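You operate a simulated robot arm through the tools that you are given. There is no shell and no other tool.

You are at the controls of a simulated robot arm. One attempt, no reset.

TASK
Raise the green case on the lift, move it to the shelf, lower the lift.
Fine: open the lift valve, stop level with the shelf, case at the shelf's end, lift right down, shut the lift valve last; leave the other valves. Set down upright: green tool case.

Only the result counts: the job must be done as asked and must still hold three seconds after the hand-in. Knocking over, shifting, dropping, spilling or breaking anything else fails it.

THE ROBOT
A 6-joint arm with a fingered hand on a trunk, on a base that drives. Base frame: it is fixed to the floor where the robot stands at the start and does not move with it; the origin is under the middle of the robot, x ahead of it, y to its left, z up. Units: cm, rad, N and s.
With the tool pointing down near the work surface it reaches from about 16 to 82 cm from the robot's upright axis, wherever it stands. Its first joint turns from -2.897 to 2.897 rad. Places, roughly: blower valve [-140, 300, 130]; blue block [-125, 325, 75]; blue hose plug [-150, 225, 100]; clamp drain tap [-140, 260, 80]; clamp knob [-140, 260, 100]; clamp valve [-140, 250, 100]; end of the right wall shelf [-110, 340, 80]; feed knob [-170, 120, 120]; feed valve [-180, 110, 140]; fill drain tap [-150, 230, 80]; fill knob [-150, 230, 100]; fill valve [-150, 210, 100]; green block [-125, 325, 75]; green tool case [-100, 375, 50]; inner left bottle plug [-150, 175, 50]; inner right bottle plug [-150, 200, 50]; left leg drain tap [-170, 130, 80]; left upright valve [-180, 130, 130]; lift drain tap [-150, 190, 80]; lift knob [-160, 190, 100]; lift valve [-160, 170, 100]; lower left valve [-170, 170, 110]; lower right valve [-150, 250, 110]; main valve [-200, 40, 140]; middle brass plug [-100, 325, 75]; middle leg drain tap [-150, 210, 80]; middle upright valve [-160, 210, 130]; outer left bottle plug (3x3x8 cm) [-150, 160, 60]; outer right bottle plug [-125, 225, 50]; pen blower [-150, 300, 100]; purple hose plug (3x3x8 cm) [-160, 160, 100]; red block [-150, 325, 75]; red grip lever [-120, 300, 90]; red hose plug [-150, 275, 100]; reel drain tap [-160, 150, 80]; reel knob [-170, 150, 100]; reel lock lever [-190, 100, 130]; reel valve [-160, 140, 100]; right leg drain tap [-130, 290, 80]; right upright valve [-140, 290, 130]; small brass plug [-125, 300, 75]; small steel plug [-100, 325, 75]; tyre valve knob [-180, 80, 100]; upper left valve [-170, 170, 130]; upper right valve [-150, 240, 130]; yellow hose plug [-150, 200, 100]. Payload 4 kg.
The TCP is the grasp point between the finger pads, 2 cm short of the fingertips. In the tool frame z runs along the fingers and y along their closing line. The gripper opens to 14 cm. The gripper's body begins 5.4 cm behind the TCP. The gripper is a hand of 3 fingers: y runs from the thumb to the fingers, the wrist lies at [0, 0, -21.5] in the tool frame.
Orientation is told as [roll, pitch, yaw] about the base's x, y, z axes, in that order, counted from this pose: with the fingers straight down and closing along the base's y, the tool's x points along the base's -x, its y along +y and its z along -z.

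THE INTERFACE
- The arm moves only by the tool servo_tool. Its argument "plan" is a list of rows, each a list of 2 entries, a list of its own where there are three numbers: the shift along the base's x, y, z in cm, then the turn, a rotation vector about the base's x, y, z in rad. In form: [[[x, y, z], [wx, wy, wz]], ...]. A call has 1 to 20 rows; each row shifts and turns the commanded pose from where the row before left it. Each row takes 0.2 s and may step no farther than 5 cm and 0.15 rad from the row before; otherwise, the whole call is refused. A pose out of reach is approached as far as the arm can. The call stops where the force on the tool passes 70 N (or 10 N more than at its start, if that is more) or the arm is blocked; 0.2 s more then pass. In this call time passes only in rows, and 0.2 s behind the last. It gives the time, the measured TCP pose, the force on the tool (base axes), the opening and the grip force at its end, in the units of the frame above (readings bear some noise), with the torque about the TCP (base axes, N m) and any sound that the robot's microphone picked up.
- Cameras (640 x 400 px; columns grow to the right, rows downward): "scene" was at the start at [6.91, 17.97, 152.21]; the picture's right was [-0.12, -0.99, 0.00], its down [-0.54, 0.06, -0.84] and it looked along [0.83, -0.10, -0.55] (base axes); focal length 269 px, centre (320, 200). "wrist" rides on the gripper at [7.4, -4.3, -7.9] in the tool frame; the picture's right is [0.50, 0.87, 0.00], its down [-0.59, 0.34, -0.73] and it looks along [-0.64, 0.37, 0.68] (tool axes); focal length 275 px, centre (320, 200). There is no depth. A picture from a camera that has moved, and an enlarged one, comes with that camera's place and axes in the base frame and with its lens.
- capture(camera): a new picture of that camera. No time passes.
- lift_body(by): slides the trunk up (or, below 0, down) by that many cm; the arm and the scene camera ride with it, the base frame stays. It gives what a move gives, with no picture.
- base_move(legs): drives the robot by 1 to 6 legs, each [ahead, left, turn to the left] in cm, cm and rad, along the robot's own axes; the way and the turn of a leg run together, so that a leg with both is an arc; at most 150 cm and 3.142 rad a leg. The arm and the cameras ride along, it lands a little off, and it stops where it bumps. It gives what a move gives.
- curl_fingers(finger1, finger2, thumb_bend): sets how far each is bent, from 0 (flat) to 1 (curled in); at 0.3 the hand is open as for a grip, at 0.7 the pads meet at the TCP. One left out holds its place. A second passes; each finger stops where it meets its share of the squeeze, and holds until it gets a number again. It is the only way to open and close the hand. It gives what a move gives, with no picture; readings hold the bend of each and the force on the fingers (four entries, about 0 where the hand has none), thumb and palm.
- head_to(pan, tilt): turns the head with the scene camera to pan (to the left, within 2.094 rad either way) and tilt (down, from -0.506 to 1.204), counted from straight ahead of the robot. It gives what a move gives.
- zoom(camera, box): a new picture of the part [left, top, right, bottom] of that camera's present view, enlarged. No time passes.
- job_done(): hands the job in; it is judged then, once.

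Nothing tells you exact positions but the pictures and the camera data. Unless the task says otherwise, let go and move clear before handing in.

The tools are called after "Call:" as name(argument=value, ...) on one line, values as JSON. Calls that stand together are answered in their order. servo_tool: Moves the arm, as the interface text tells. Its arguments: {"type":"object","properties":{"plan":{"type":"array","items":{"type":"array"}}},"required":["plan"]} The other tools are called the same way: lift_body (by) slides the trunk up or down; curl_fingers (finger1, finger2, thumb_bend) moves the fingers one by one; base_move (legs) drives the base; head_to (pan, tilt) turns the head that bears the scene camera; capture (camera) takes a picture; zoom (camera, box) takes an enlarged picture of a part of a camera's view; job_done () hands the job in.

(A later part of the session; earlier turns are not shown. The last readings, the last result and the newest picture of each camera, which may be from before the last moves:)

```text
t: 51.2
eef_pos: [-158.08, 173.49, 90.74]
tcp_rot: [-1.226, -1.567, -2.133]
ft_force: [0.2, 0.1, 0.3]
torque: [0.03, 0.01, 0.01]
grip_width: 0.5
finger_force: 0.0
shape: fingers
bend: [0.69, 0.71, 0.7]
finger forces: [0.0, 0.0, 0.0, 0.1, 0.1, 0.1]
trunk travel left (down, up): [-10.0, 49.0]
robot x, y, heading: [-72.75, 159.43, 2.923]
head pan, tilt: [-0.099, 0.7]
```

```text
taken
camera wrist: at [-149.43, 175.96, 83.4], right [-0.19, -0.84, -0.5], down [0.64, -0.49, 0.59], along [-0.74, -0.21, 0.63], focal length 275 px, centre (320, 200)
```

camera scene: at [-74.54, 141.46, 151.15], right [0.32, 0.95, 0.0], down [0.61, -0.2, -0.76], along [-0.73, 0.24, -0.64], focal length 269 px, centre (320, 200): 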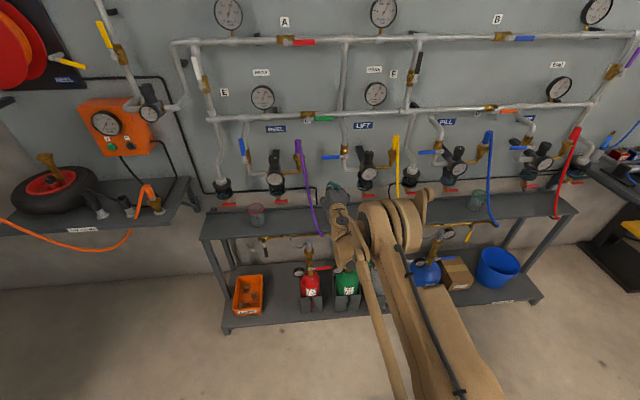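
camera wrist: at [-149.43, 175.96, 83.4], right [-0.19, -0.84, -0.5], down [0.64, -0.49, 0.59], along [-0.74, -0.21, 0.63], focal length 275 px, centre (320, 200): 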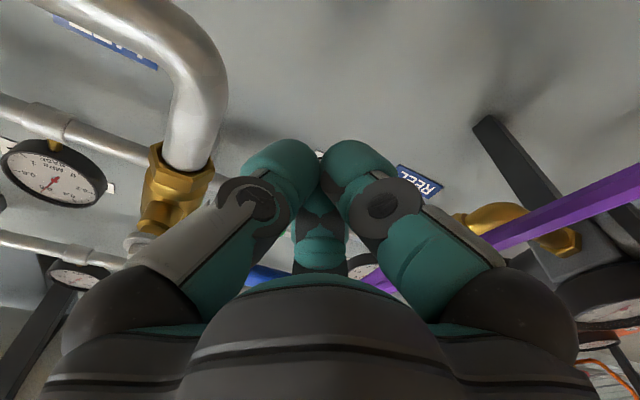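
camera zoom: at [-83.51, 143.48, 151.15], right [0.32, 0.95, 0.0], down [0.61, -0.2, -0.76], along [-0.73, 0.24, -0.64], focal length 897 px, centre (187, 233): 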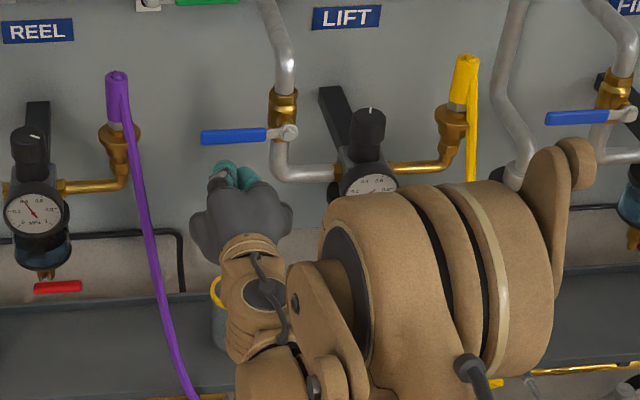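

The fingertips are just under the handle. Now I'll sweep along an arc around the pivot, pushing the handle up and then right toward vertical.

Call:
servo_tool(plan=[[[-0.02, -0.08, 1.6], [0, 0, 0]], [[-0.02, -0.08, 1.6], [0, 0, 0]], [[-0.09, -0.41, 1.63], [0, 0, 0]], [[0, 0.02, 1.69], [0, 0, 0]], [[0.1, 0.45, 1.62], [0, 0, 0]]])

Call:
zoom(camera="scene", box=[290, 130, 430, 250])

Call:
capture(camera="wrist")

```text
t: 52.4
eef_pos: [-158.26, 173.28, 98.9]
tcp_rot: [-1.143, -1.568, -2.218]
ft_force: [2.4, -4.1, -6.0]
torque: [-0.11, 0.15, -0.18]
grip_width: 0.41
finger_force: 4.4
shape: fingers
bend: [0.69, 0.71, 0.7]
finger forces: [0.1, 0.0, 0.0, 0.0, 8.5, 0.1]
trunk travel left (down, up): [-10.0, 49.0]
robot x, y, heading: [-72.78, 159.51, 2.919]
head pan, tilt: [-0.099, 0.7]
```

```text
3.33 times, centred on (360, 190) of scene
camera zoom: at [-83.57, 143.4, 151.14], right [0.31, 0.95, 0.0], down [0.61, -0.2, -0.76], along [-0.73, 0.24, -0.64], focal length 897 px, centre (187, 233)
```

zoom: 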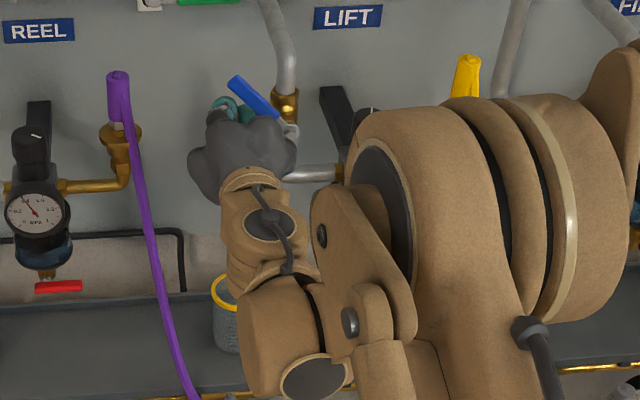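

```text
taken
camera wrist: at [-149.54, 175.64, 91.58], right [-0.19, -0.84, -0.5], down [0.64, -0.49, 0.59], along [-0.74, -0.21, 0.63], focal length 275 px, centre (320, 200)
```

wrist: 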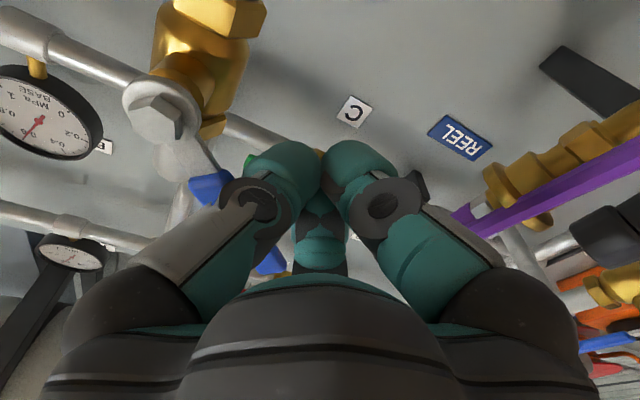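

It works: the handle is now about 45° up. Continuing the arc to vertical.

Call:
servo_tool(plan=[[[0.19, 0.84, 1.46], [0, 0, 0]], [[0.27, 1.18, 1.18], [0, 0, 0]], [[0.33, 1.43, 0.82], [0, 0, 0]]])

Call:
zoom(camera="scene", box=[290, 130, 430, 250])

Call:
capture(camera="wrist")

```text
t: 53.2
eef_pos: [-157.6, 175.81, 102.34]
tcp_rot: [-1.495, -1.565, -1.857]
ft_force: [3.0, -36.7, -5.2]
torque: [-0.13, 0.15, -0.64]
grip_width: 0.13
finger_force: 17.7
shape: fingers
bend: [0.68, 0.68, 0.7]
finger forces: [0.0, 0.0, 0.1, 0.0, 35.1, 0.1]
trunk travel left (down, up): [-10.0, 49.0]
robot x, y, heading: [-73.1, 159.83, 2.924]
head pan, tilt: [-0.099, 0.7]
```

```text
3.33 times, centred on (360, 190) of scene
camera zoom: at [-83.48, 142.81, 151.08], right [0.31, 0.95, 0.0], down [0.61, -0.2, -0.77], along [-0.73, 0.24, -0.64], focal length 897 px, centre (187, 233)
```

zoom: 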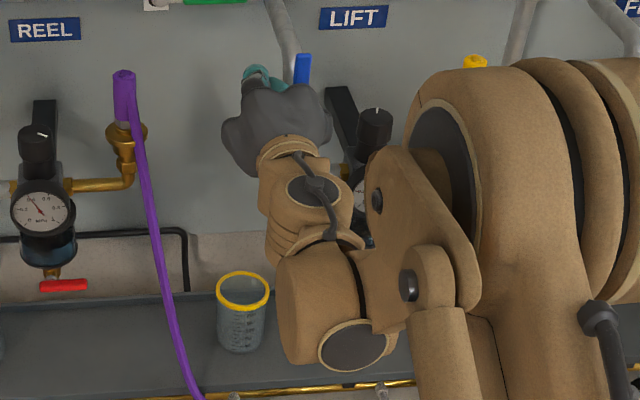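

```text
taken
camera wrist: at [-148.93, 178.31, 94.97], right [-0.18, -0.84, -0.51], down [0.65, -0.49, 0.59], along [-0.74, -0.22, 0.63], focal length 275 px, centre (320, 200)
```

wrist: 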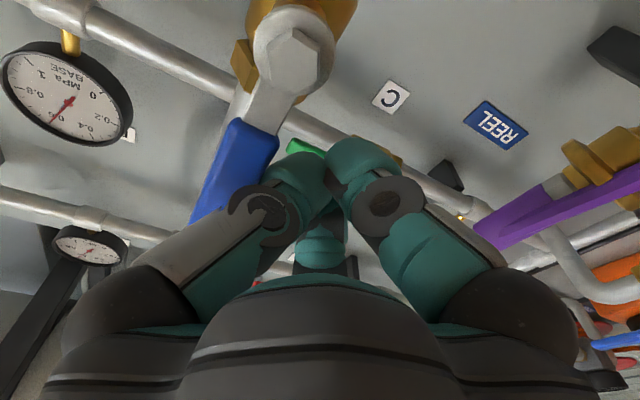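

The handle is vertical and pushing back with 37 N, so it's at its stop: open. I'll back the hand off to the left and then out, and check the LIFT gauge.

Call:
servo_tool(plan=[[[-0.35, -1.5, 0], [0, 0, 0]], [[-0.35, -1.5, 0], [0, 0, 0]], [[2.4, -0.6, 0], [0, 0, 0]], [[2.9, -0.7, 0], [0, 0, 0]], [[2.9, -0.7, 0], [0, 0, 0]], [[2.9, -0.7, 0], [0, 0, 0]]])

Call:
base_move(legs=[[-25, 0, 0]])

Call:
capture(camera="scene")

Call:
zoom(camera="scene", box=[290, 90, 430, 210])

```text
t: 54.6
eef_pos: [-146.97, 171.13, 102.98]
tcp_rot: [-1.303, -1.569, -2.058]
ft_force: [0.6, 1.4, -0.3]
torque: [0.01, -0.06, -0.04]
grip_width: 0.35
finger_force: 0.1
shape: fingers
bend: [0.69, 0.69, 0.7]
finger forces: [0.0, 0.0, 0.1, 0.1, 0.0, 0.1]
trunk travel left (down, up): [-10.0, 49.0]
robot x, y, heading: [-73.45, 160.16, 2.92]
head pan, tilt: [-0.099, 0.7]
```

```text
t: 56.4
eef_pos: [-122.41, 165.64, 102.87]
tcp_rot: [-1.355, -1.566, -2.005]
ft_force: [0.7, 1.3, 0.9]
torque: [-0.03, -0.01, 0.01]
grip_width: 0.38
finger_force: 0.1
shape: fingers
bend: [0.69, 0.69, 0.7]
finger forces: [0.0, 0.0, 0.0, 0.1, 0.1, 0.0]
trunk travel left (down, up): [-10.0, 49.0]
robot x, y, heading: [-48.25, 154.65, 2.918]
head pan, tilt: [-0.099, 0.7]
```

```text
taken
camera scene: at [-58.95, 137.94, 151.15], right [0.32, 0.95, 0.0], down [0.61, -0.2, -0.77], along [-0.73, 0.24, -0.64], focal length 269 px, centre (320, 200)
```

scene: 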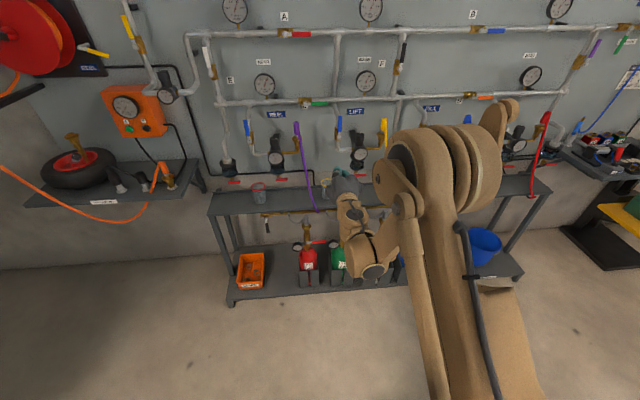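

```text
3.33 times, centred on (360, 150) of scene
camera zoom: at [-58.95, 137.94, 151.15], right [0.32, 0.95, 0.0], down [0.61, -0.2, -0.77], along [-0.73, 0.24, -0.64], focal length 897 px, centre (187, 367)
```

zoom: 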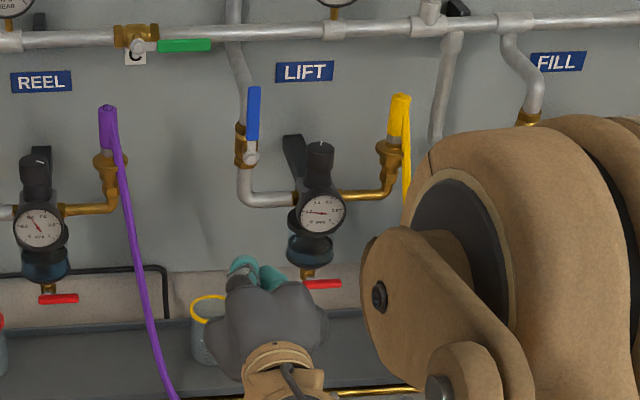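

Call:
zoom(camera="scene", box=[338, 130, 382, 170])

Call:
zoom(camera="scene", box=[440, 0, 640, 130])

```text
10.00 times, centred on (360, 150) of scene
camera zoom: at [-58.95, 137.94, 151.15], right [0.32, 0.95, 0.0], down [0.61, -0.2, -0.77], along [-0.73, 0.24, -0.64], focal length 2691 px, centre (-80, 700)
```

zoom: 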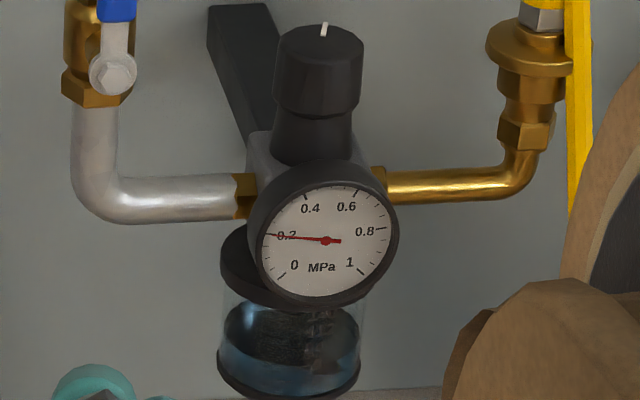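

```text
3.08 times, centred on (540, 65) of scene
camera zoom: at [-58.95, 137.94, 151.15], right [0.32, 0.95, 0.0], down [0.61, -0.2, -0.77], along [-0.73, 0.24, -0.64], focal length 828 px, centre (-357, 615)
```

zoom: 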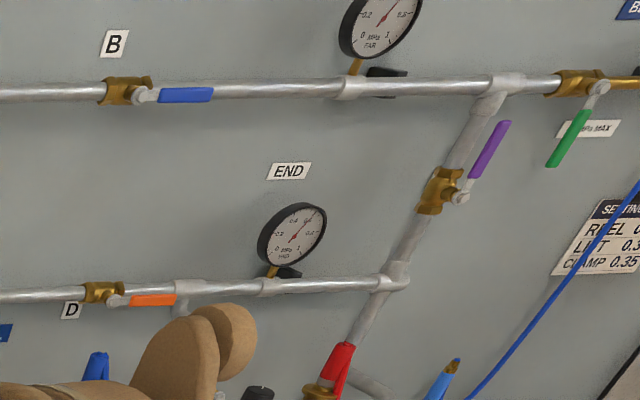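

The lift gauge now reads about 0.2 MPa; a settings placard on the right may list what the stations want. I'll retract the arm, then drive along the wall to look at the placard, shelf and lift.

Call:
servo_tool(plan=[[[3.7, -0.85, 2], [0, 0, 0]], [[3.7, -0.85, 2], [0, 0, 0]], [[3.7, -0.85, 2], [0, 0, 0]], [[3.7, -0.85, 2], [0, 0, 0]], [[3.7, -0.85, 2], [0, 0, 0]], [[3.7, -0.85, 2], [0, 0, 0]], [[3.7, -0.85, 2], [0, 0, 0]]])

Call:
base_move(legs=[[0, 0, -1.2], [85, 0, 0]])

Call:
head_to(pan=0.7, tilt=0.4)

Call:
capture(camera="scene")

```text
t: 58.0
eef_pos: [-96.22, 159.83, 116.82]
tcp_rot: [-1.59, -1.567, -1.771]
ft_force: [0.0, -0.8, -0.4]
torque: [0.05, 0.0, 0.0]
grip_width: 0.37
finger_force: 0.2
shape: fingers
bend: [0.69, 0.69, 0.7]
finger forces: [0.0, 0.0, 0.0, 0.1, 0.0, 0.0]
trunk travel left (down, up): [-10.0, 49.0]
robot x, y, heading: [-48.73, 154.44, 2.926]
head pan, tilt: [-0.099, 0.7]
```

```text
t: 65.5
eef_pos: [-72.58, 285.26, 116.68]
tcp_rot: [-1.22, -1.566, 2.934]
ft_force: [0.5, -0.1, 0.5]
torque: [0.0, -0.01, -0.02]
grip_width: 0.37
finger_force: 0.0
shape: fingers
bend: [0.69, 0.69, 0.7]
finger forces: [0.1, 0.0, 0.0, 0.1, 0.0, 0.0]
trunk travel left (down, up): [-10.0, 49.0]
robot x, y, heading: [-60.99, 238.48, 1.714]
head pan, tilt: [-0.099, 0.7]
```

```text
t: 66.7
eef_pos: [-72.63, 285.13, 116.76]
tcp_rot: [-1.28, -1.568, 2.991]
ft_force: [-0.9, -0.3, -0.1]
torque: [0.03, 0.0, 0.02]
grip_width: 0.37
finger_force: 0.0
shape: fingers
bend: [0.69, 0.69, 0.7]
finger forces: [0.0, 0.0, 0.1, 0.0, 0.0, 0.1]
trunk travel left (down, up): [-10.0, 49.0]
robot x, y, heading: [-60.54, 238.48, 1.713]
head pan, tilt: [0.7, 0.4]
```

```text
taken
camera scene: at [-86.27, 240.12, 153.83], right [0.67, 0.74, 0.0], down [0.29, -0.26, -0.92], along [-0.69, 0.61, -0.39], focal length 269 px, centre (320, 200)
```

scene: 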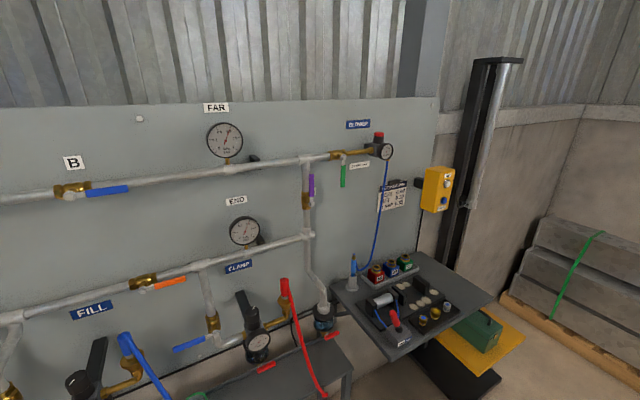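

Call:
zoom(camera="scene", box=[370, 170, 420, 220])

Call:
zoom(camera="scene", box=[400, 150, 500, 230])

Call:
zoom(camera="scene", box=[330, 230, 540, 400])

```text
8.00 times, centred on (395, 195) of scene
camera zoom: at [-86.27, 240.12, 153.83], right [0.67, 0.74, 0.0], down [0.29, -0.26, -0.92], along [-0.69, 0.61, -0.39], focal length 2153 px, centre (-280, 240)
```

zoom: 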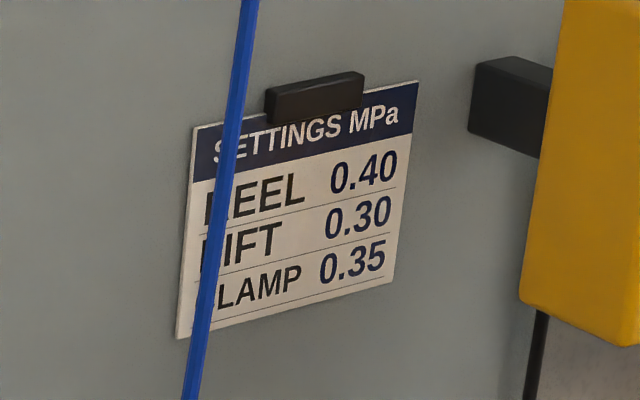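

```text
5.00 times, centred on (450, 190) of scene
camera zoom: at [-86.27, 240.12, 153.83], right [0.67, 0.74, 0.0], down [0.29, -0.26, -0.92], along [-0.69, 0.61, -0.39], focal length 1345 px, centre (-330, 250)
```

zoom: 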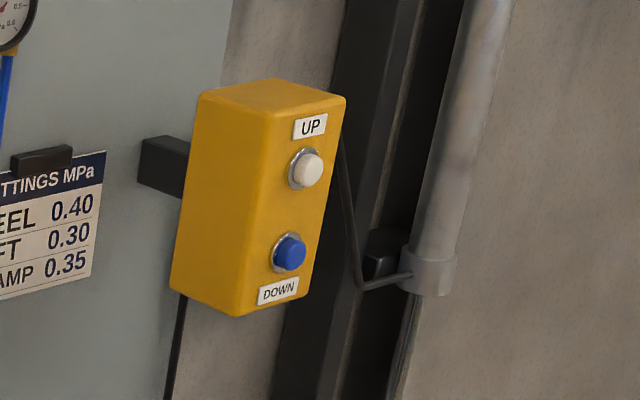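

```text
2.35 times, centred on (435, 315) of scene
camera zoom: at [-86.27, 240.12, 153.83], right [0.67, 0.74, 0.0], down [0.29, -0.26, -0.92], along [-0.69, 0.61, -0.39], focal length 633 px, centre (49, -71)
```

zoom: 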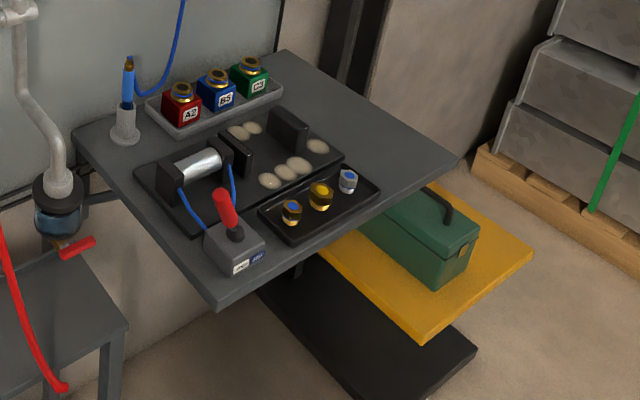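

The placard says LIFT 0.30 MPa (it now reads 0.20), and the yellow box has UP (white) and DOWN (blue) buttons facing into the room. The shelf's right end next to the platform is free. I'll look at the space around for a place to stand.

Call:
head_to(pan=-0.6, tilt=0.6)

Call:
capture(camera="scene")

Call:
head_to(pan=0.1, tilt=0.6)

Call:
capture(camera="scene")

```text
t: 68.1
eef_pos: [-72.52, 285.17, 116.81]
tcp_rot: [-1.281, -1.567, 2.994]
ft_force: [0.3, -0.3, 0.4]
torque: [-0.01, -0.02, 0.01]
grip_width: 0.37
finger_force: 0.0
shape: fingers
bend: [0.69, 0.69, 0.7]
finger forces: [0.0, 0.1, 0.2, 0.0, 0.0, 0.1]
trunk travel left (down, up): [-10.0, 49.0]
robot x, y, heading: [-60.51, 238.68, 1.716]
head pan, tilt: [-0.6, 0.6]
```

```text
taken
camera scene: at [-75.46, 241.86, 152.02], right [0.9, -0.44, 0.0], down [-0.25, -0.51, -0.83], along [0.37, 0.74, -0.56], focal length 269 px, centre (320, 200)
```

scene: 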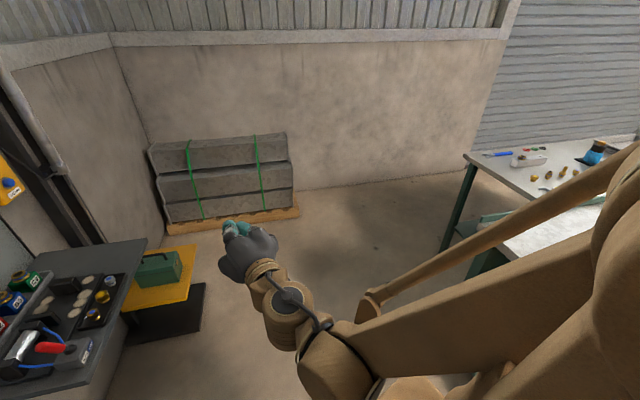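

```text
t: 69.2
eef_pos: [-72.58, 285.05, 116.7]
tcp_rot: [-1.283, -1.566, 2.995]
ft_force: [0.4, -0.6, 0.1]
torque: [-0.03, -0.01, 0.02]
grip_width: 0.38
finger_force: 0.1
shape: fingers
bend: [0.69, 0.69, 0.7]
finger forces: [0.1, 0.1, 0.0, 0.1, 0.1, 0.0]
trunk travel left (down, up): [-10.0, 49.0]
robot x, y, heading: [-61.02, 238.72, 1.713]
head pan, tilt: [0.099, 0.6]
```

```text
taken
camera scene: at [-81.47, 242.52, 152.01], right [0.97, 0.24, 0.0], down [0.13, -0.55, -0.83], along [-0.2, 0.8, -0.57], focal length 269 px, centre (320, 200)
```

scene: 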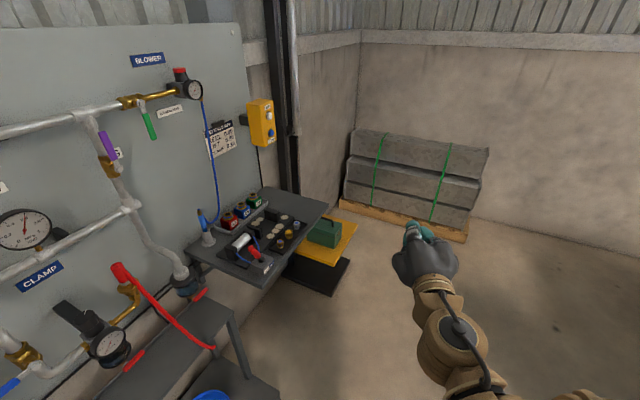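

The floor in front of the lift is clear. By my estimate the shelf's right end is at along-wall 309, the platform spans 309–345, and the case stands with its long side perpendicular to the wall. I'll drive to stand squarely facing the button box.

Call:
base_move(legs=[[81.5, -41.5, 0], [0, 0, 1.2]])

Call:
head_to(pan=-0.1, tilt=0.4)

Call:
capture(camera="scene")

```text
t: 76.9
eef_pos: [-79.65, 327.24, 116.78]
tcp_rot: [-1.287, -1.567, -2.055]
ft_force: [0.0, 0.2, 1.1]
torque: [-0.02, 0.01, 0.0]
grip_width: 0.4
finger_force: 0.2
shape: fingers
bend: [0.69, 0.69, 0.7]
finger forces: [0.0, 0.0, 0.0, 0.0, 0.1, 0.0]
trunk travel left (down, up): [-10.0, 49.0]
robot x, y, heading: [-32.12, 322.96, 2.935]
head pan, tilt: [0.099, 0.6]
```

```text
t: 77.7
eef_pos: [-79.63, 327.3, 116.69]
tcp_rot: [-1.293, -1.566, -2.05]
ft_force: [0.0, -0.2, 0.9]
torque: [0.0, 0.0, 0.01]
grip_width: 0.38
finger_force: 0.0
shape: fingers
bend: [0.69, 0.69, 0.7]
finger forces: [0.1, 0.0, 0.0, 0.0, 0.0, 0.0]
trunk travel left (down, up): [-10.0, 49.0]
robot x, y, heading: [-31.77, 322.95, 2.942]
head pan, tilt: [-0.099, 0.4]
```

```text
taken
camera scene: at [-42.55, 306.45, 153.83], right [0.3, 0.96, 0.0], down [0.37, -0.12, -0.92], along [-0.88, 0.27, -0.39], focal length 269 px, centre (320, 200)
```

scene: 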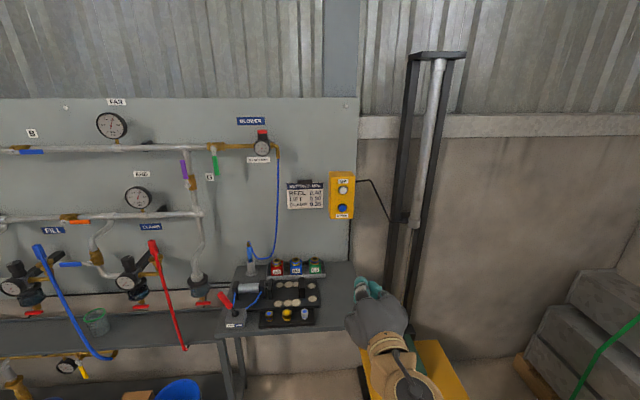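

Call:
zoom(camera="scene", box=[300, 150, 420, 250])

Call:
head_to(pan=-0.15, tilt=0.8)

Call:
capture(camera="scene")

```text
4.00 times, centred on (360, 200) of scene
camera zoom: at [-42.55, 306.45, 153.83], right [0.3, 0.96, 0.0], down [0.37, -0.12, -0.92], along [-0.88, 0.27, -0.39], focal length 1076 px, centre (160, 200)
```

zoom: 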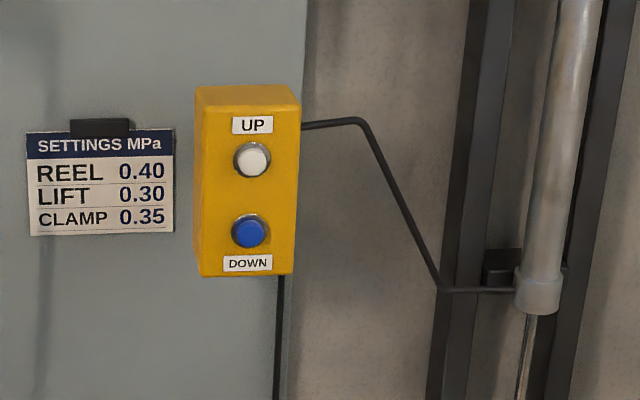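

```text
t: 78.5
eef_pos: [-79.67, 327.28, 116.82]
tcp_rot: [-1.287, -1.568, -2.056]
ft_force: [0.0, 0.3, -0.2]
torque: [-0.01, 0.0, 0.02]
grip_width: 0.38
finger_force: 0.0
shape: fingers
bend: [0.69, 0.69, 0.7]
finger forces: [0.0, 0.0, 0.0, 0.0, 0.1, 0.0]
trunk travel left (down, up): [-10.0, 49.0]
robot x, y, heading: [-31.82, 322.8, 2.94]
head pan, tilt: [-0.15, 0.799]
```

```text
taken
camera scene: at [-41.28, 306.49, 150.33], right [0.34, 0.94, 0.0], down [0.67, -0.25, -0.7], along [-0.65, 0.24, -0.72], focal length 269 px, centre (320, 200)
```

scene: 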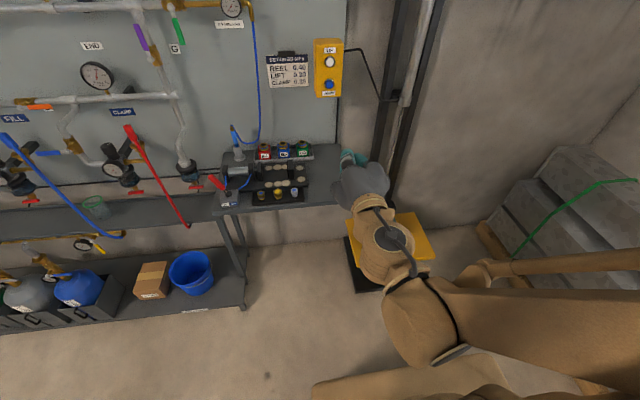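

Triangulated: UP button ≈ (-126.1, 340.7, 119.5), DOWN ≈ (-126.9, 341.1, 112.2). I'll move 12 cm closer and bring the closed hand to about 5 cm in front of UP.

Call:
base_move(legs=[[12, 0, 0]])

Call:
servo_tool(plan=[[[-3.9, 1.37, 0.4], [0, 0, 0]], [[-3.9, 1.37, 0.4], [0, 0, 0]], [[-3.9, 1.37, 0.4], [0, 0, 0]], [[-3.9, 1.37, 0.4], [0, 0, 0]], [[-3.9, 1.37, 0.4], [0, 0, 0]], [[-3.9, 1.37, 0.4], [0, 0, 0]]])

Call:
capture(camera="wrist")

Call:
head_to(pan=-0.15, tilt=0.6)

Call:
capture(camera="scene")

```text
t: 79.8
eef_pos: [-91.6, 329.83, 116.51]
tcp_rot: [-1.079, -1.566, -2.262]
ft_force: [-0.4, 0.6, -0.4]
torque: [0.02, -0.02, -0.03]
grip_width: 0.39
finger_force: 0.0
shape: fingers
bend: [0.69, 0.69, 0.7]
finger forces: [0.1, 0.1, 0.0, 0.0, 0.0, 0.0]
trunk travel left (down, up): [-10.0, 49.0]
robot x, y, heading: [-43.76, 325.05, 2.939]
head pan, tilt: [-0.15, 0.799]
```

```text
t: 81.2
eef_pos: [-114.83, 338.16, 119.27]
tcp_rot: [-1.127, -1.569, -2.215]
ft_force: [-0.5, -0.4, -0.4]
torque: [0.0, 0.0, -0.04]
grip_width: 0.39
finger_force: 0.1
shape: fingers
bend: [0.69, 0.69, 0.7]
finger forces: [0.0, 0.1, 0.0, 0.0, 0.0, 0.0]
trunk travel left (down, up): [-10.0, 49.0]
robot x, y, heading: [-43.57, 324.97, 2.937]
head pan, tilt: [-0.15, 0.799]
```

```text
taken
camera wrist: at [-106.15, 340.61, 111.92], right [-0.17, -0.85, -0.5], down [0.65, -0.48, 0.59], along [-0.74, -0.23, 0.63], focal length 275 px, centre (320, 200)
```

wrist: 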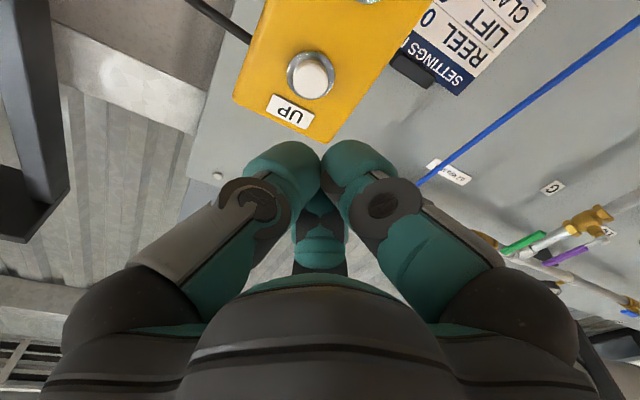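

```text
t: 81.9
eef_pos: [-114.75, 337.93, 119.29]
tcp_rot: [-1.212, -1.567, -2.129]
ft_force: [0.3, 0.0, -0.2]
torque: [0.02, -0.03, 0.02]
grip_width: 0.37
finger_force: 0.1
shape: fingers
bend: [0.69, 0.69, 0.7]
finger forces: [0.1, 0.0, 0.0, 0.0, 0.0, 0.1]
trunk travel left (down, up): [-10.0, 49.0]
robot x, y, heading: [-43.59, 325.4, 2.939]
head pan, tilt: [-0.15, 0.6]
```

```text
taken
camera scene: at [-53.89, 309.2, 152.01], right [0.35, 0.94, 0.0], down [0.53, -0.2, -0.82], along [-0.77, 0.28, -0.57], focal length 269 px, centre (320, 200)
```

scene: 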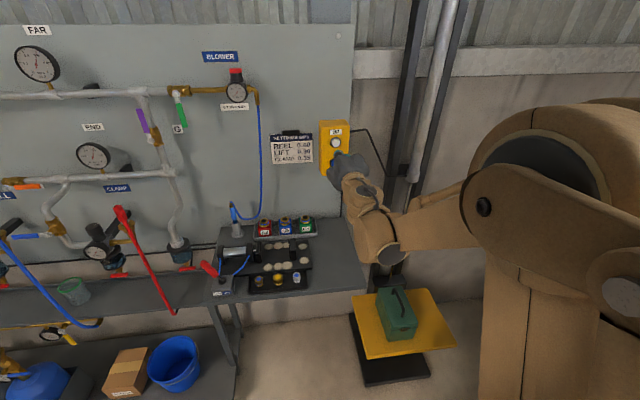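

The wrist view confirms the button alignment, and the scene camera has a clear view of the platform and shelf. Time only passes during commands, so I'll approach to about 1 cm from the button and then press in small steps.

Call:
servo_tool(plan=[[[-2.8, 0.75, 0.1], [0, 0, 0]], [[-2.8, 0.75, 0.1], [0, 0, 0]], [[-2.5, 0.7, 0.0], [0, 0, 0]]])

Call:
zoom(camera="scene", box=[200, 180, 480, 390])

Call:
capture(camera="wrist")

```text
t: 82.7
eef_pos: [-123.03, 340.4, 119.28]
tcp_rot: [-1.146, -1.566, -2.197]
ft_force: [0.0, 0.6, 0.5]
torque: [0.03, -0.03, 0.02]
grip_width: 0.38
finger_force: 0.1
shape: fingers
bend: [0.69, 0.69, 0.7]
finger forces: [0.0, 0.0, 0.0, 0.1, 0.1, 0.1]
trunk travel left (down, up): [-10.0, 49.0]
robot x, y, heading: [-43.53, 325.08, 2.939]
head pan, tilt: [-0.15, 0.6]
```

```text
1.90 times, centred on (340, 285) of scene
camera zoom: at [-53.94, 309.21, 152.01], right [0.35, 0.94, 0.0], down [0.53, -0.2, -0.82], along [-0.77, 0.29, -0.57], focal length 512 px, centre (282, 38)
```

zoom: 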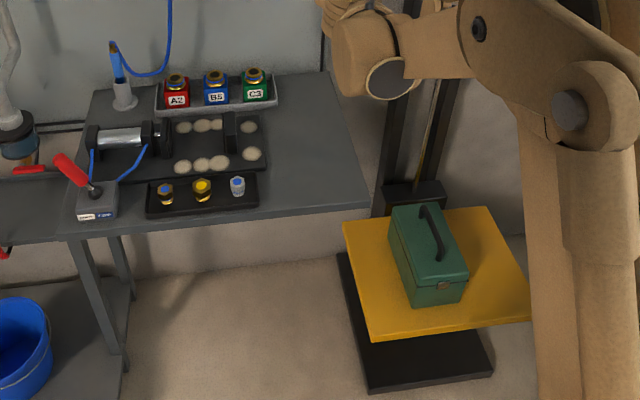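

```text
taken
camera wrist: at [-114.33, 342.92, 112.08], right [-0.17, -0.85, -0.5], down [0.65, -0.48, 0.59], along [-0.74, -0.23, 0.63], focal length 275 px, centre (320, 200)
```

wrist: 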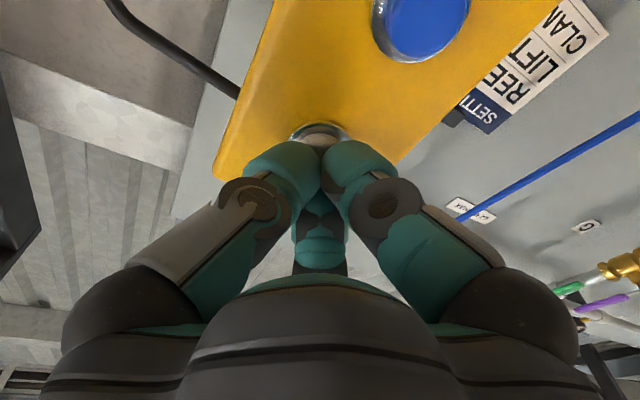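

Aligned on the UP button. Pressing in half-centimetre steps and checking the force.

Call:
servo_tool(plan=[[[-0.5, 0.1, 0], [0, 0, 0]], [[-0.5, 0.1, 0], [0, 0, 0]], [[-0.5, 0.1, 0], [0, 0, 0]]])

Call:
zoom(camera="scene", box=[200, 180, 480, 390])

```text
t: 83.5
eef_pos: [-124.17, 340.61, 119.5]
tcp_rot: [-1.915, -1.57, -1.427]
ft_force: [25.1, -1.7, -9.9]
torque: [-0.07, -0.22, -0.13]
grip_width: 0.32
finger_force: 17.7
shape: fingers
bend: [0.69, 0.69, 0.7]
finger forces: [9.0, 6.3, 0.0, 0.1, 20.7, 0.1]
trunk travel left (down, up): [-10.0, 49.0]
robot x, y, heading: [-43.67, 325.21, 2.94]
head pan, tilt: [-0.15, 0.6]
```

```text
1.90 times, centred on (340, 285) of scene
camera zoom: at [-53.53, 309.2, 152.02], right [0.35, 0.94, 0.0], down [0.53, -0.2, -0.83], along [-0.78, 0.29, -0.56], focal length 512 px, centre (282, 38)
```

zoom: 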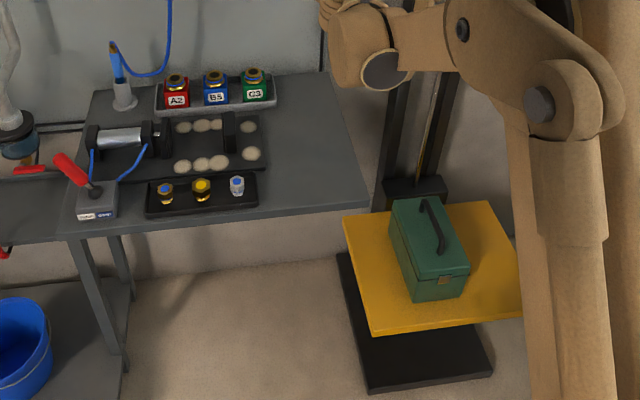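

The button is being pressed with 25 N. I'll hold for a second and see if the platform rises.

Call:
servo_tool(plan=[[[-0.1, 0.02, 0], [0, 0, 0]], [[0, 0, 0], [0, 0, 0]], [[0, 0, 0], [0, 0, 0]], [[0, 0, 0], [0, 0, 0]], [[0, 0, 0], [0, 0, 0]]])

Call:
zoom(camera="scene", box=[200, 180, 480, 390])

```text
t: 84.7
eef_pos: [-124.34, 340.61, 119.49]
tcp_rot: [-2.267, -1.57, -1.077]
ft_force: [38.3, 2.9, -17.3]
torque: [-0.2, -0.37, -0.39]
grip_width: 0.32
finger_force: 28.1
shape: fingers
bend: [0.69, 0.71, 0.7]
finger forces: [10.9, 6.6, 0.1, 0.1, 38.5, 0.0]
trunk travel left (down, up): [-10.0, 49.0]
robot x, y, heading: [-44.02, 325.55, 2.934]
head pan, tilt: [-0.15, 0.6]
```

```text
1.90 times, centred on (340, 285) of scene
camera zoom: at [-53.44, 309.29, 152.05], right [0.35, 0.94, 0.0], down [0.53, -0.2, -0.83], along [-0.78, 0.29, -0.56], focal length 512 px, centre (282, 38)
```

zoom: 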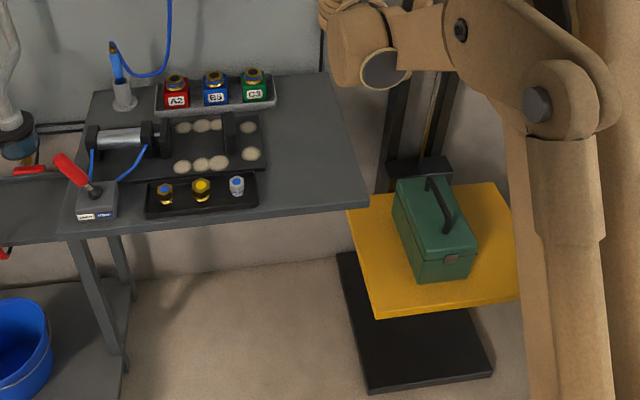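

It rises: the platform went from about z=32 to 42 in roughly 1.4 s; shelf top is about z=80. I'll keep holding and measure the speed.

Call:
servo_tool(plan=[[[0, 0, 0], [0, 0, 0]], [[0, 0, 0], [0, 0, 0]], [[0, 0, 0], [0, 0, 0]], [[0, 0, 0], [0, 0, 0]]])

Call:
zoom(camera="scene", box=[200, 180, 480, 390])

```text
t: 85.7
eef_pos: [-124.26, 340.6, 119.54]
tcp_rot: [-2.318, -1.569, -1.024]
ft_force: [40.2, 2.4, -18.0]
torque: [-0.2, -0.35, -0.45]
grip_width: 0.3
finger_force: 28.9
shape: fingers
bend: [0.69, 0.71, 0.7]
finger forces: [10.0, 6.4, 0.0, 0.0, 40.2, 0.0]
trunk travel left (down, up): [-10.0, 49.0]
robot x, y, heading: [-43.38, 325.54, 2.938]
head pan, tilt: [-0.15, 0.6]
```

```text
1.90 times, centred on (340, 285) of scene
camera zoom: at [-53.43, 309.31, 152.05], right [0.35, 0.94, 0.0], down [0.53, -0.2, -0.83], along [-0.78, 0.28, -0.56], focal length 512 px, centre (282, 38)
```

zoom: 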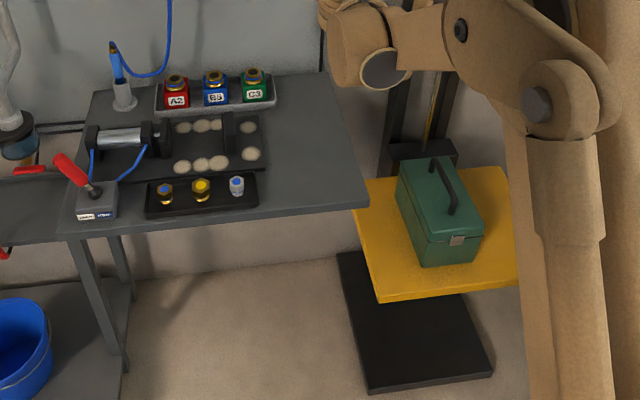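

Rising about 5–6 cm/s, now around z≈47.5. Holding about 3 more seconds.

Call:
servo_tool(plan=[[[0, 0, 0], [0, 0, 0]], [[0, 0, 0], [0, 0, 0]], [[0, 0, 0], [0, 0, 0]], [[0, 0, 0], [0, 0, 0]], [[0, 0, 0], [0, 0, 0]], [[0, 0, 0], [0, 0, 0]], [[0, 0, 0], [0, 0, 0]], [[0, 0, 0], [0, 0, 0]], [[0, 0, 0], [0, 0, 0]], [[0, 0, 0], [0, 0, 0]], [[0, 0, 0], [0, 0, 0]], [[0, 0, 0], [0, 0, 0]], [[0, 0, 0], [0, 0, 0]], [[0, 0, 0], [0, 0, 0]]])

Call:
zoom(camera="scene", box=[200, 180, 480, 390])

```text
t: 88.7
eef_pos: [-124.4, 340.53, 119.6]
tcp_rot: [-2.347, -1.569, -0.998]
ft_force: [40.3, 4.3, -17.4]
torque: [-0.18, -0.38, -0.46]
grip_width: 0.29
finger_force: 27.9
shape: fingers
bend: [0.69, 0.71, 0.7]
finger forces: [9.7, 6.3, 0.0, 0.0, 40.8, 0.1]
trunk travel left (down, up): [-10.0, 49.0]
robot x, y, heading: [-43.8, 325.09, 2.937]
head pan, tilt: [-0.15, 0.6]
```

```text
1.90 times, centred on (340, 285) of scene
camera zoom: at [-53.42, 309.32, 152.05], right [0.35, 0.94, 0.0], down [0.53, -0.2, -0.83], along [-0.78, 0.28, -0.56], focal length 512 px, centre (282, 38)
```

zoom: 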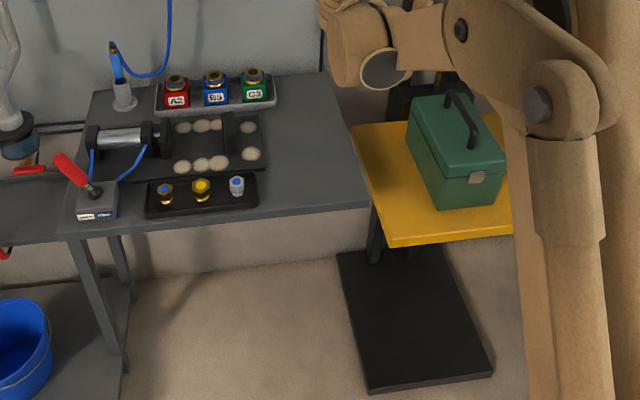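

The platform is at about z≈67, rising 6.25 cm/s. I'll hold about 1.2 s more and then release to stop a bit below the shelf, to measure accurately before the final nudge.

Call:
servo_tool(plan=[[[0, 0, 0], [0, 0, 0]], [[0, 0, 0], [0, 0, 0]], [[0, 0, 0], [0, 0, 0]], [[0, 0, 0], [0, 0, 0]], [[0, 0, 0], [0, 0, 0]], [[0, 0, 0], [0, 0, 0]], [[2.4, -0.5, 0], [0, 0, 0]], [[1.0, -0.2, 0], [0, 0, 0]]])

Call:
zoom(camera="scene", box=[200, 180, 480, 390])

```text
t: 90.5
eef_pos: [-121.29, 339.71, 119.34]
tcp_rot: [-1.167, -1.567, -2.175]
ft_force: [0.5, -0.2, 0.5]
torque: [-0.01, -0.01, 0.01]
grip_width: 0.42
finger_force: 0.1
shape: fingers
bend: [0.69, 0.69, 0.69]
finger forces: [0.1, 0.0, 0.1, 0.0, 0.0, 0.1]
trunk travel left (down, up): [-10.0, 49.0]
robot x, y, heading: [-43.8, 325.38, 2.938]
head pan, tilt: [-0.15, 0.6]
```

```text
1.90 times, centred on (340, 285) of scene
camera zoom: at [-53.95, 309.18, 152.02], right [0.34, 0.94, 0.0], down [0.53, -0.19, -0.82], along [-0.77, 0.28, -0.57], focal length 512 px, centre (282, 38)
```

zoom: 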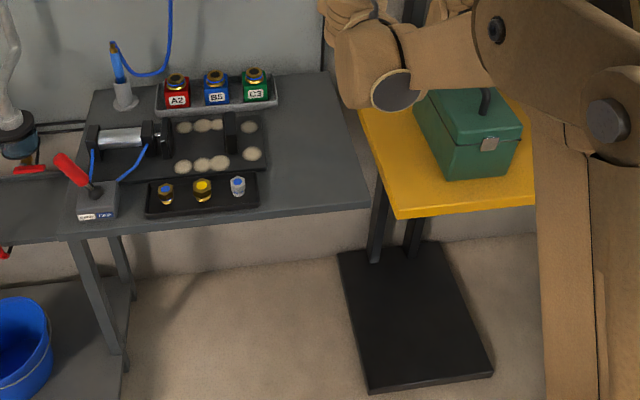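

The platform stopped at about z≈75, shelf ≈79. I'll give a short pulse of about 0.55 s on UP to bring it nearly level.

Call:
servo_tool(plan=[[[-1.7, 0.6, 0], [0, 0, 0]], [[-1.6, 0.32, 0], [0, 0, 0]], [[0, 0, 0], [0, 0, 0]], [[0, 0, 0], [0, 0, 0]], [[2.4, -0.5, 0], [0, 0, 0]], [[1.5, -0.3, 0], [0, 0, 0]]])

Call:
zoom(camera="scene", box=[200, 180, 480, 390])

Call:
zoom(camera="scene", box=[340, 210, 480, 310])

```text
t: 91.9
eef_pos: [-120.74, 339.94, 119.3]
tcp_rot: [-1.124, -1.568, -2.219]
ft_force: [1.0, 0.4, 0.5]
torque: [0.0, -0.01, -0.01]
grip_width: 0.48
finger_force: 0.0
shape: fingers
bend: [0.69, 0.71, 0.7]
finger forces: [0.0, 0.0, 0.0, 0.1, 0.0, 0.0]
trunk travel left (down, up): [-10.0, 49.0]
robot x, y, heading: [-43.58, 325.41, 2.937]
head pan, tilt: [-0.15, 0.6]
```

```text
1.90 times, centred on (340, 285) of scene
camera zoom: at [-53.94, 309.22, 152.01], right [0.35, 0.94, 0.0], down [0.53, -0.2, -0.82], along [-0.77, 0.29, -0.57], focal length 512 px, centre (282, 38)
```

zoom: 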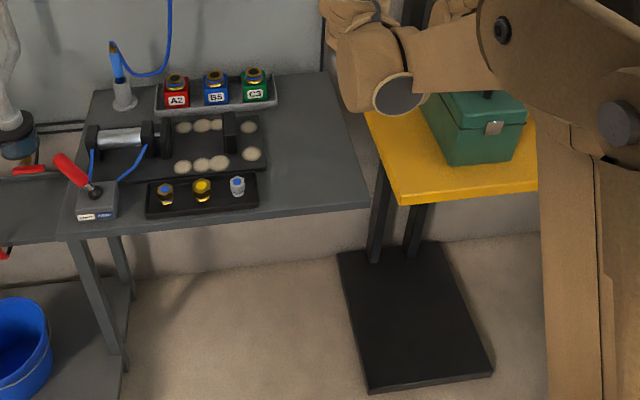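

```text
4.00 times, centred on (410, 260) of scene
camera zoom: at [-53.94, 309.22, 152.01], right [0.35, 0.94, 0.0], down [0.53, -0.2, -0.82], along [-0.77, 0.29, -0.57], focal length 1076 px, centre (-40, -40)
```

zoom: 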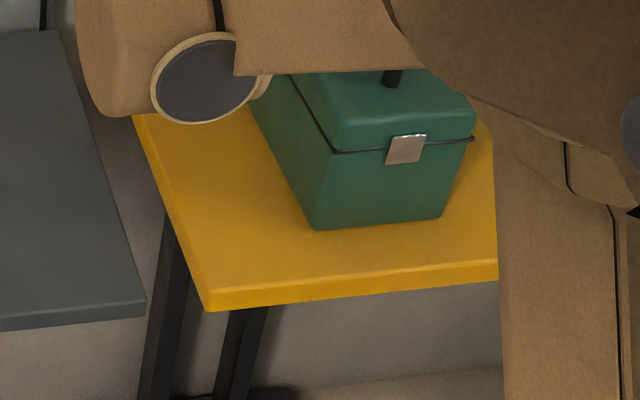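

The platform looks almost level. For a precise check I'll pull back and use the wrist camera edge-on at shelf height.

Call:
servo_tool(plan=[[[3.9, -0.8, 0], [0, 0, 0]], [[3.9, -0.8, 0], [0, 0, 0]], [[3.9, -0.8, 0], [0, 0, 0]], [[3.9, -0.8, 0], [0, 0, 0]]])

Call:
base_move(legs=[[-25, 0, 0]])

Call:
servo_tool(plan=[[[0.74, 1.83, -3.9], [-0.0153, -0.074, 0]], [[0.74, 1.83, -3.9], [-0.0153, -0.074, 0]], [[0.74, 1.83, -3.9], [-0.0153, -0.074, 0]], [[0.74, 1.83, -3.9], [-0.0153, -0.074, 0]], [[0.74, 1.83, -3.9], [-0.0153, -0.074, 0]], [[0.74, 1.83, -3.9], [-0.0153, -0.074, 0]], [[0.74, 1.83, -3.9], [-0.0153, -0.074, 0]], [[0.74, 1.83, -3.9], [-0.0153, -0.074, 0]], [[0.74, 1.83, -3.9], [-0.0153, -0.074, 0]], [[0.74, 1.83, -3.9], [-0.0153, -0.074, 0]]])

Call:
capture(camera="wrist")

Call:
capture(camera="scene")

```text
t: 92.9
eef_pos: [-104.68, 336.78, 119.39]
tcp_rot: [-1.379, -1.569, -1.96]
ft_force: [0.2, 0.1, -0.7]
torque: [0.0, 0.0, 0.02]
grip_width: 0.48
finger_force: 0.1
shape: fingers
bend: [0.69, 0.71, 0.7]
finger forces: [0.0, 0.0, 0.0, 0.1, 0.1, 0.1]
trunk travel left (down, up): [-10.0, 49.0]
robot x, y, heading: [-43.86, 325.25, 2.939]
head pan, tilt: [-0.15, 0.6]
```

```text
t: 94.7
eef_pos: [-80.15, 331.93, 119.41]
tcp_rot: [-1.385, -1.566, -1.96]
ft_force: [0.0, -0.5, -0.1]
torque: [0.02, -0.03, 0.01]
grip_width: 0.46
finger_force: 0.1
shape: fingers
bend: [0.69, 0.71, 0.7]
finger forces: [0.1, 0.0, 0.1, 0.0, 0.0, 0.0]
trunk travel left (down, up): [-10.0, 49.0]
robot x, y, heading: [-19.28, 319.83, 2.936]
head pan, tilt: [-0.15, 0.6]
```

```text
t: 96.9
eef_pos: [-75.09, 350.93, 84.86]
tcp_rot: [-0.002, -0.811, 2.94]
ft_force: [-0.1, 0.6, -0.2]
torque: [0.0, 0.01, -0.02]
grip_width: 0.46
finger_force: 0.0
shape: fingers
bend: [0.69, 0.71, 0.7]
finger forces: [0.0, 0.0, 0.0, 0.1, 0.1, 0.0]
out of reach, approached as far as the arm can: row 1, 7, 8, 9, 10
trunk travel left (down, up): [-10.0, 49.0]
robot x, y, heading: [-19.09, 319.8, 2.935]
head pan, tilt: [-0.15, 0.6]
```

```text
taken
camera wrist: at [-63.55, 352.9, 85.06], right [0.16, -0.92, -0.36], down [0.06, -0.36, 0.93], along [-0.98, -0.17, -0.01], focal length 275 px, centre (320, 200)
```

wrist: 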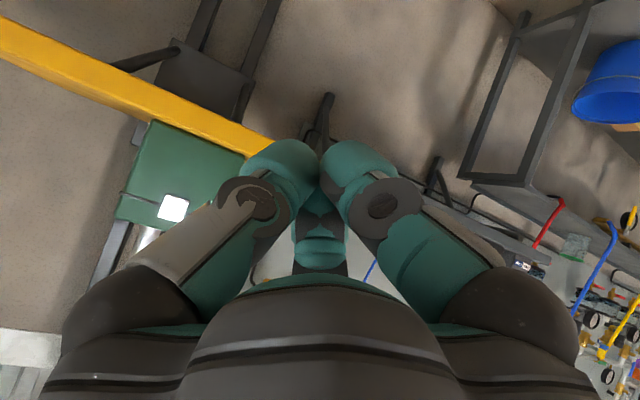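

```text
taken
camera scene: at [-29.4, 304.19, 152.02], right [0.35, 0.94, 0.0], down [0.53, -0.2, -0.82], along [-0.77, 0.29, -0.57], focal length 269 px, centre (320, 200)
```

scene: 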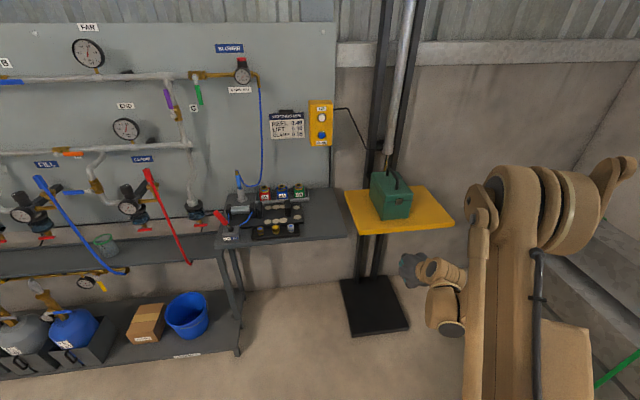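

The fingers block the junction; I'll open the hand to clear the view.

Call:
curl_fingers(finger1=0.3, finger2=0.3, thumb_bend=0.3)

Call:
capture(camera="wrist")

Call:
zoom(camera="scene", box=[200, 150, 480, 290])

```text
t: 97.9
eef_pos: [-75.13, 350.9, 84.92]
tcp_rot: [-0.003, -0.811, 2.94]
ft_force: [0.4, 0.2, 0.5]
torque: [0.02, -0.02, 0.0]
grip_width: 12.4
finger_force: 0.0
shape: fingers
bend: [0.3, 0.3, 0.3]
finger forces: [0.0, 0.0, 0.0, 0.0, 0.0, 0.0]
trunk travel left (down, up): [-10.0, 49.0]
robot x, y, heading: [-19.42, 319.94, 2.933]
head pan, tilt: [-0.15, 0.6]
```

```text
taken
camera wrist: at [-63.54, 352.83, 85.12], right [0.16, -0.92, -0.36], down [0.06, -0.36, 0.93], along [-0.98, -0.17, -0.01], focal length 275 px, centre (320, 200)
```

wrist: 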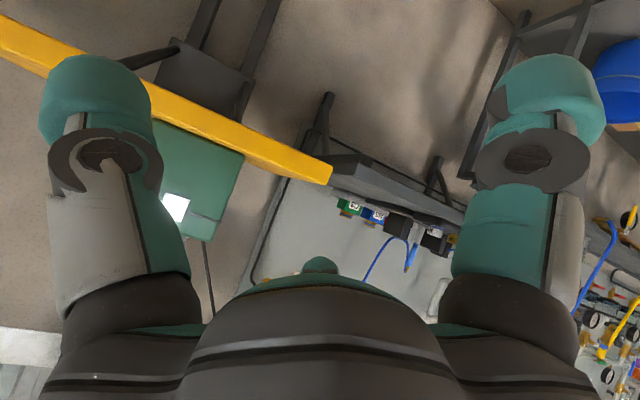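

```text
2.29 times, centred on (340, 220) of scene
camera zoom: at [-29.36, 304.15, 152.02], right [0.35, 0.94, 0.0], down [0.53, -0.2, -0.82], along [-0.77, 0.29, -0.57], focal length 615 px, centre (274, 154)
```

zoom: 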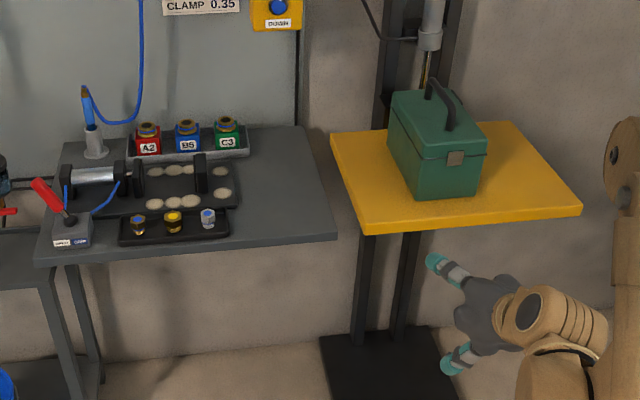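

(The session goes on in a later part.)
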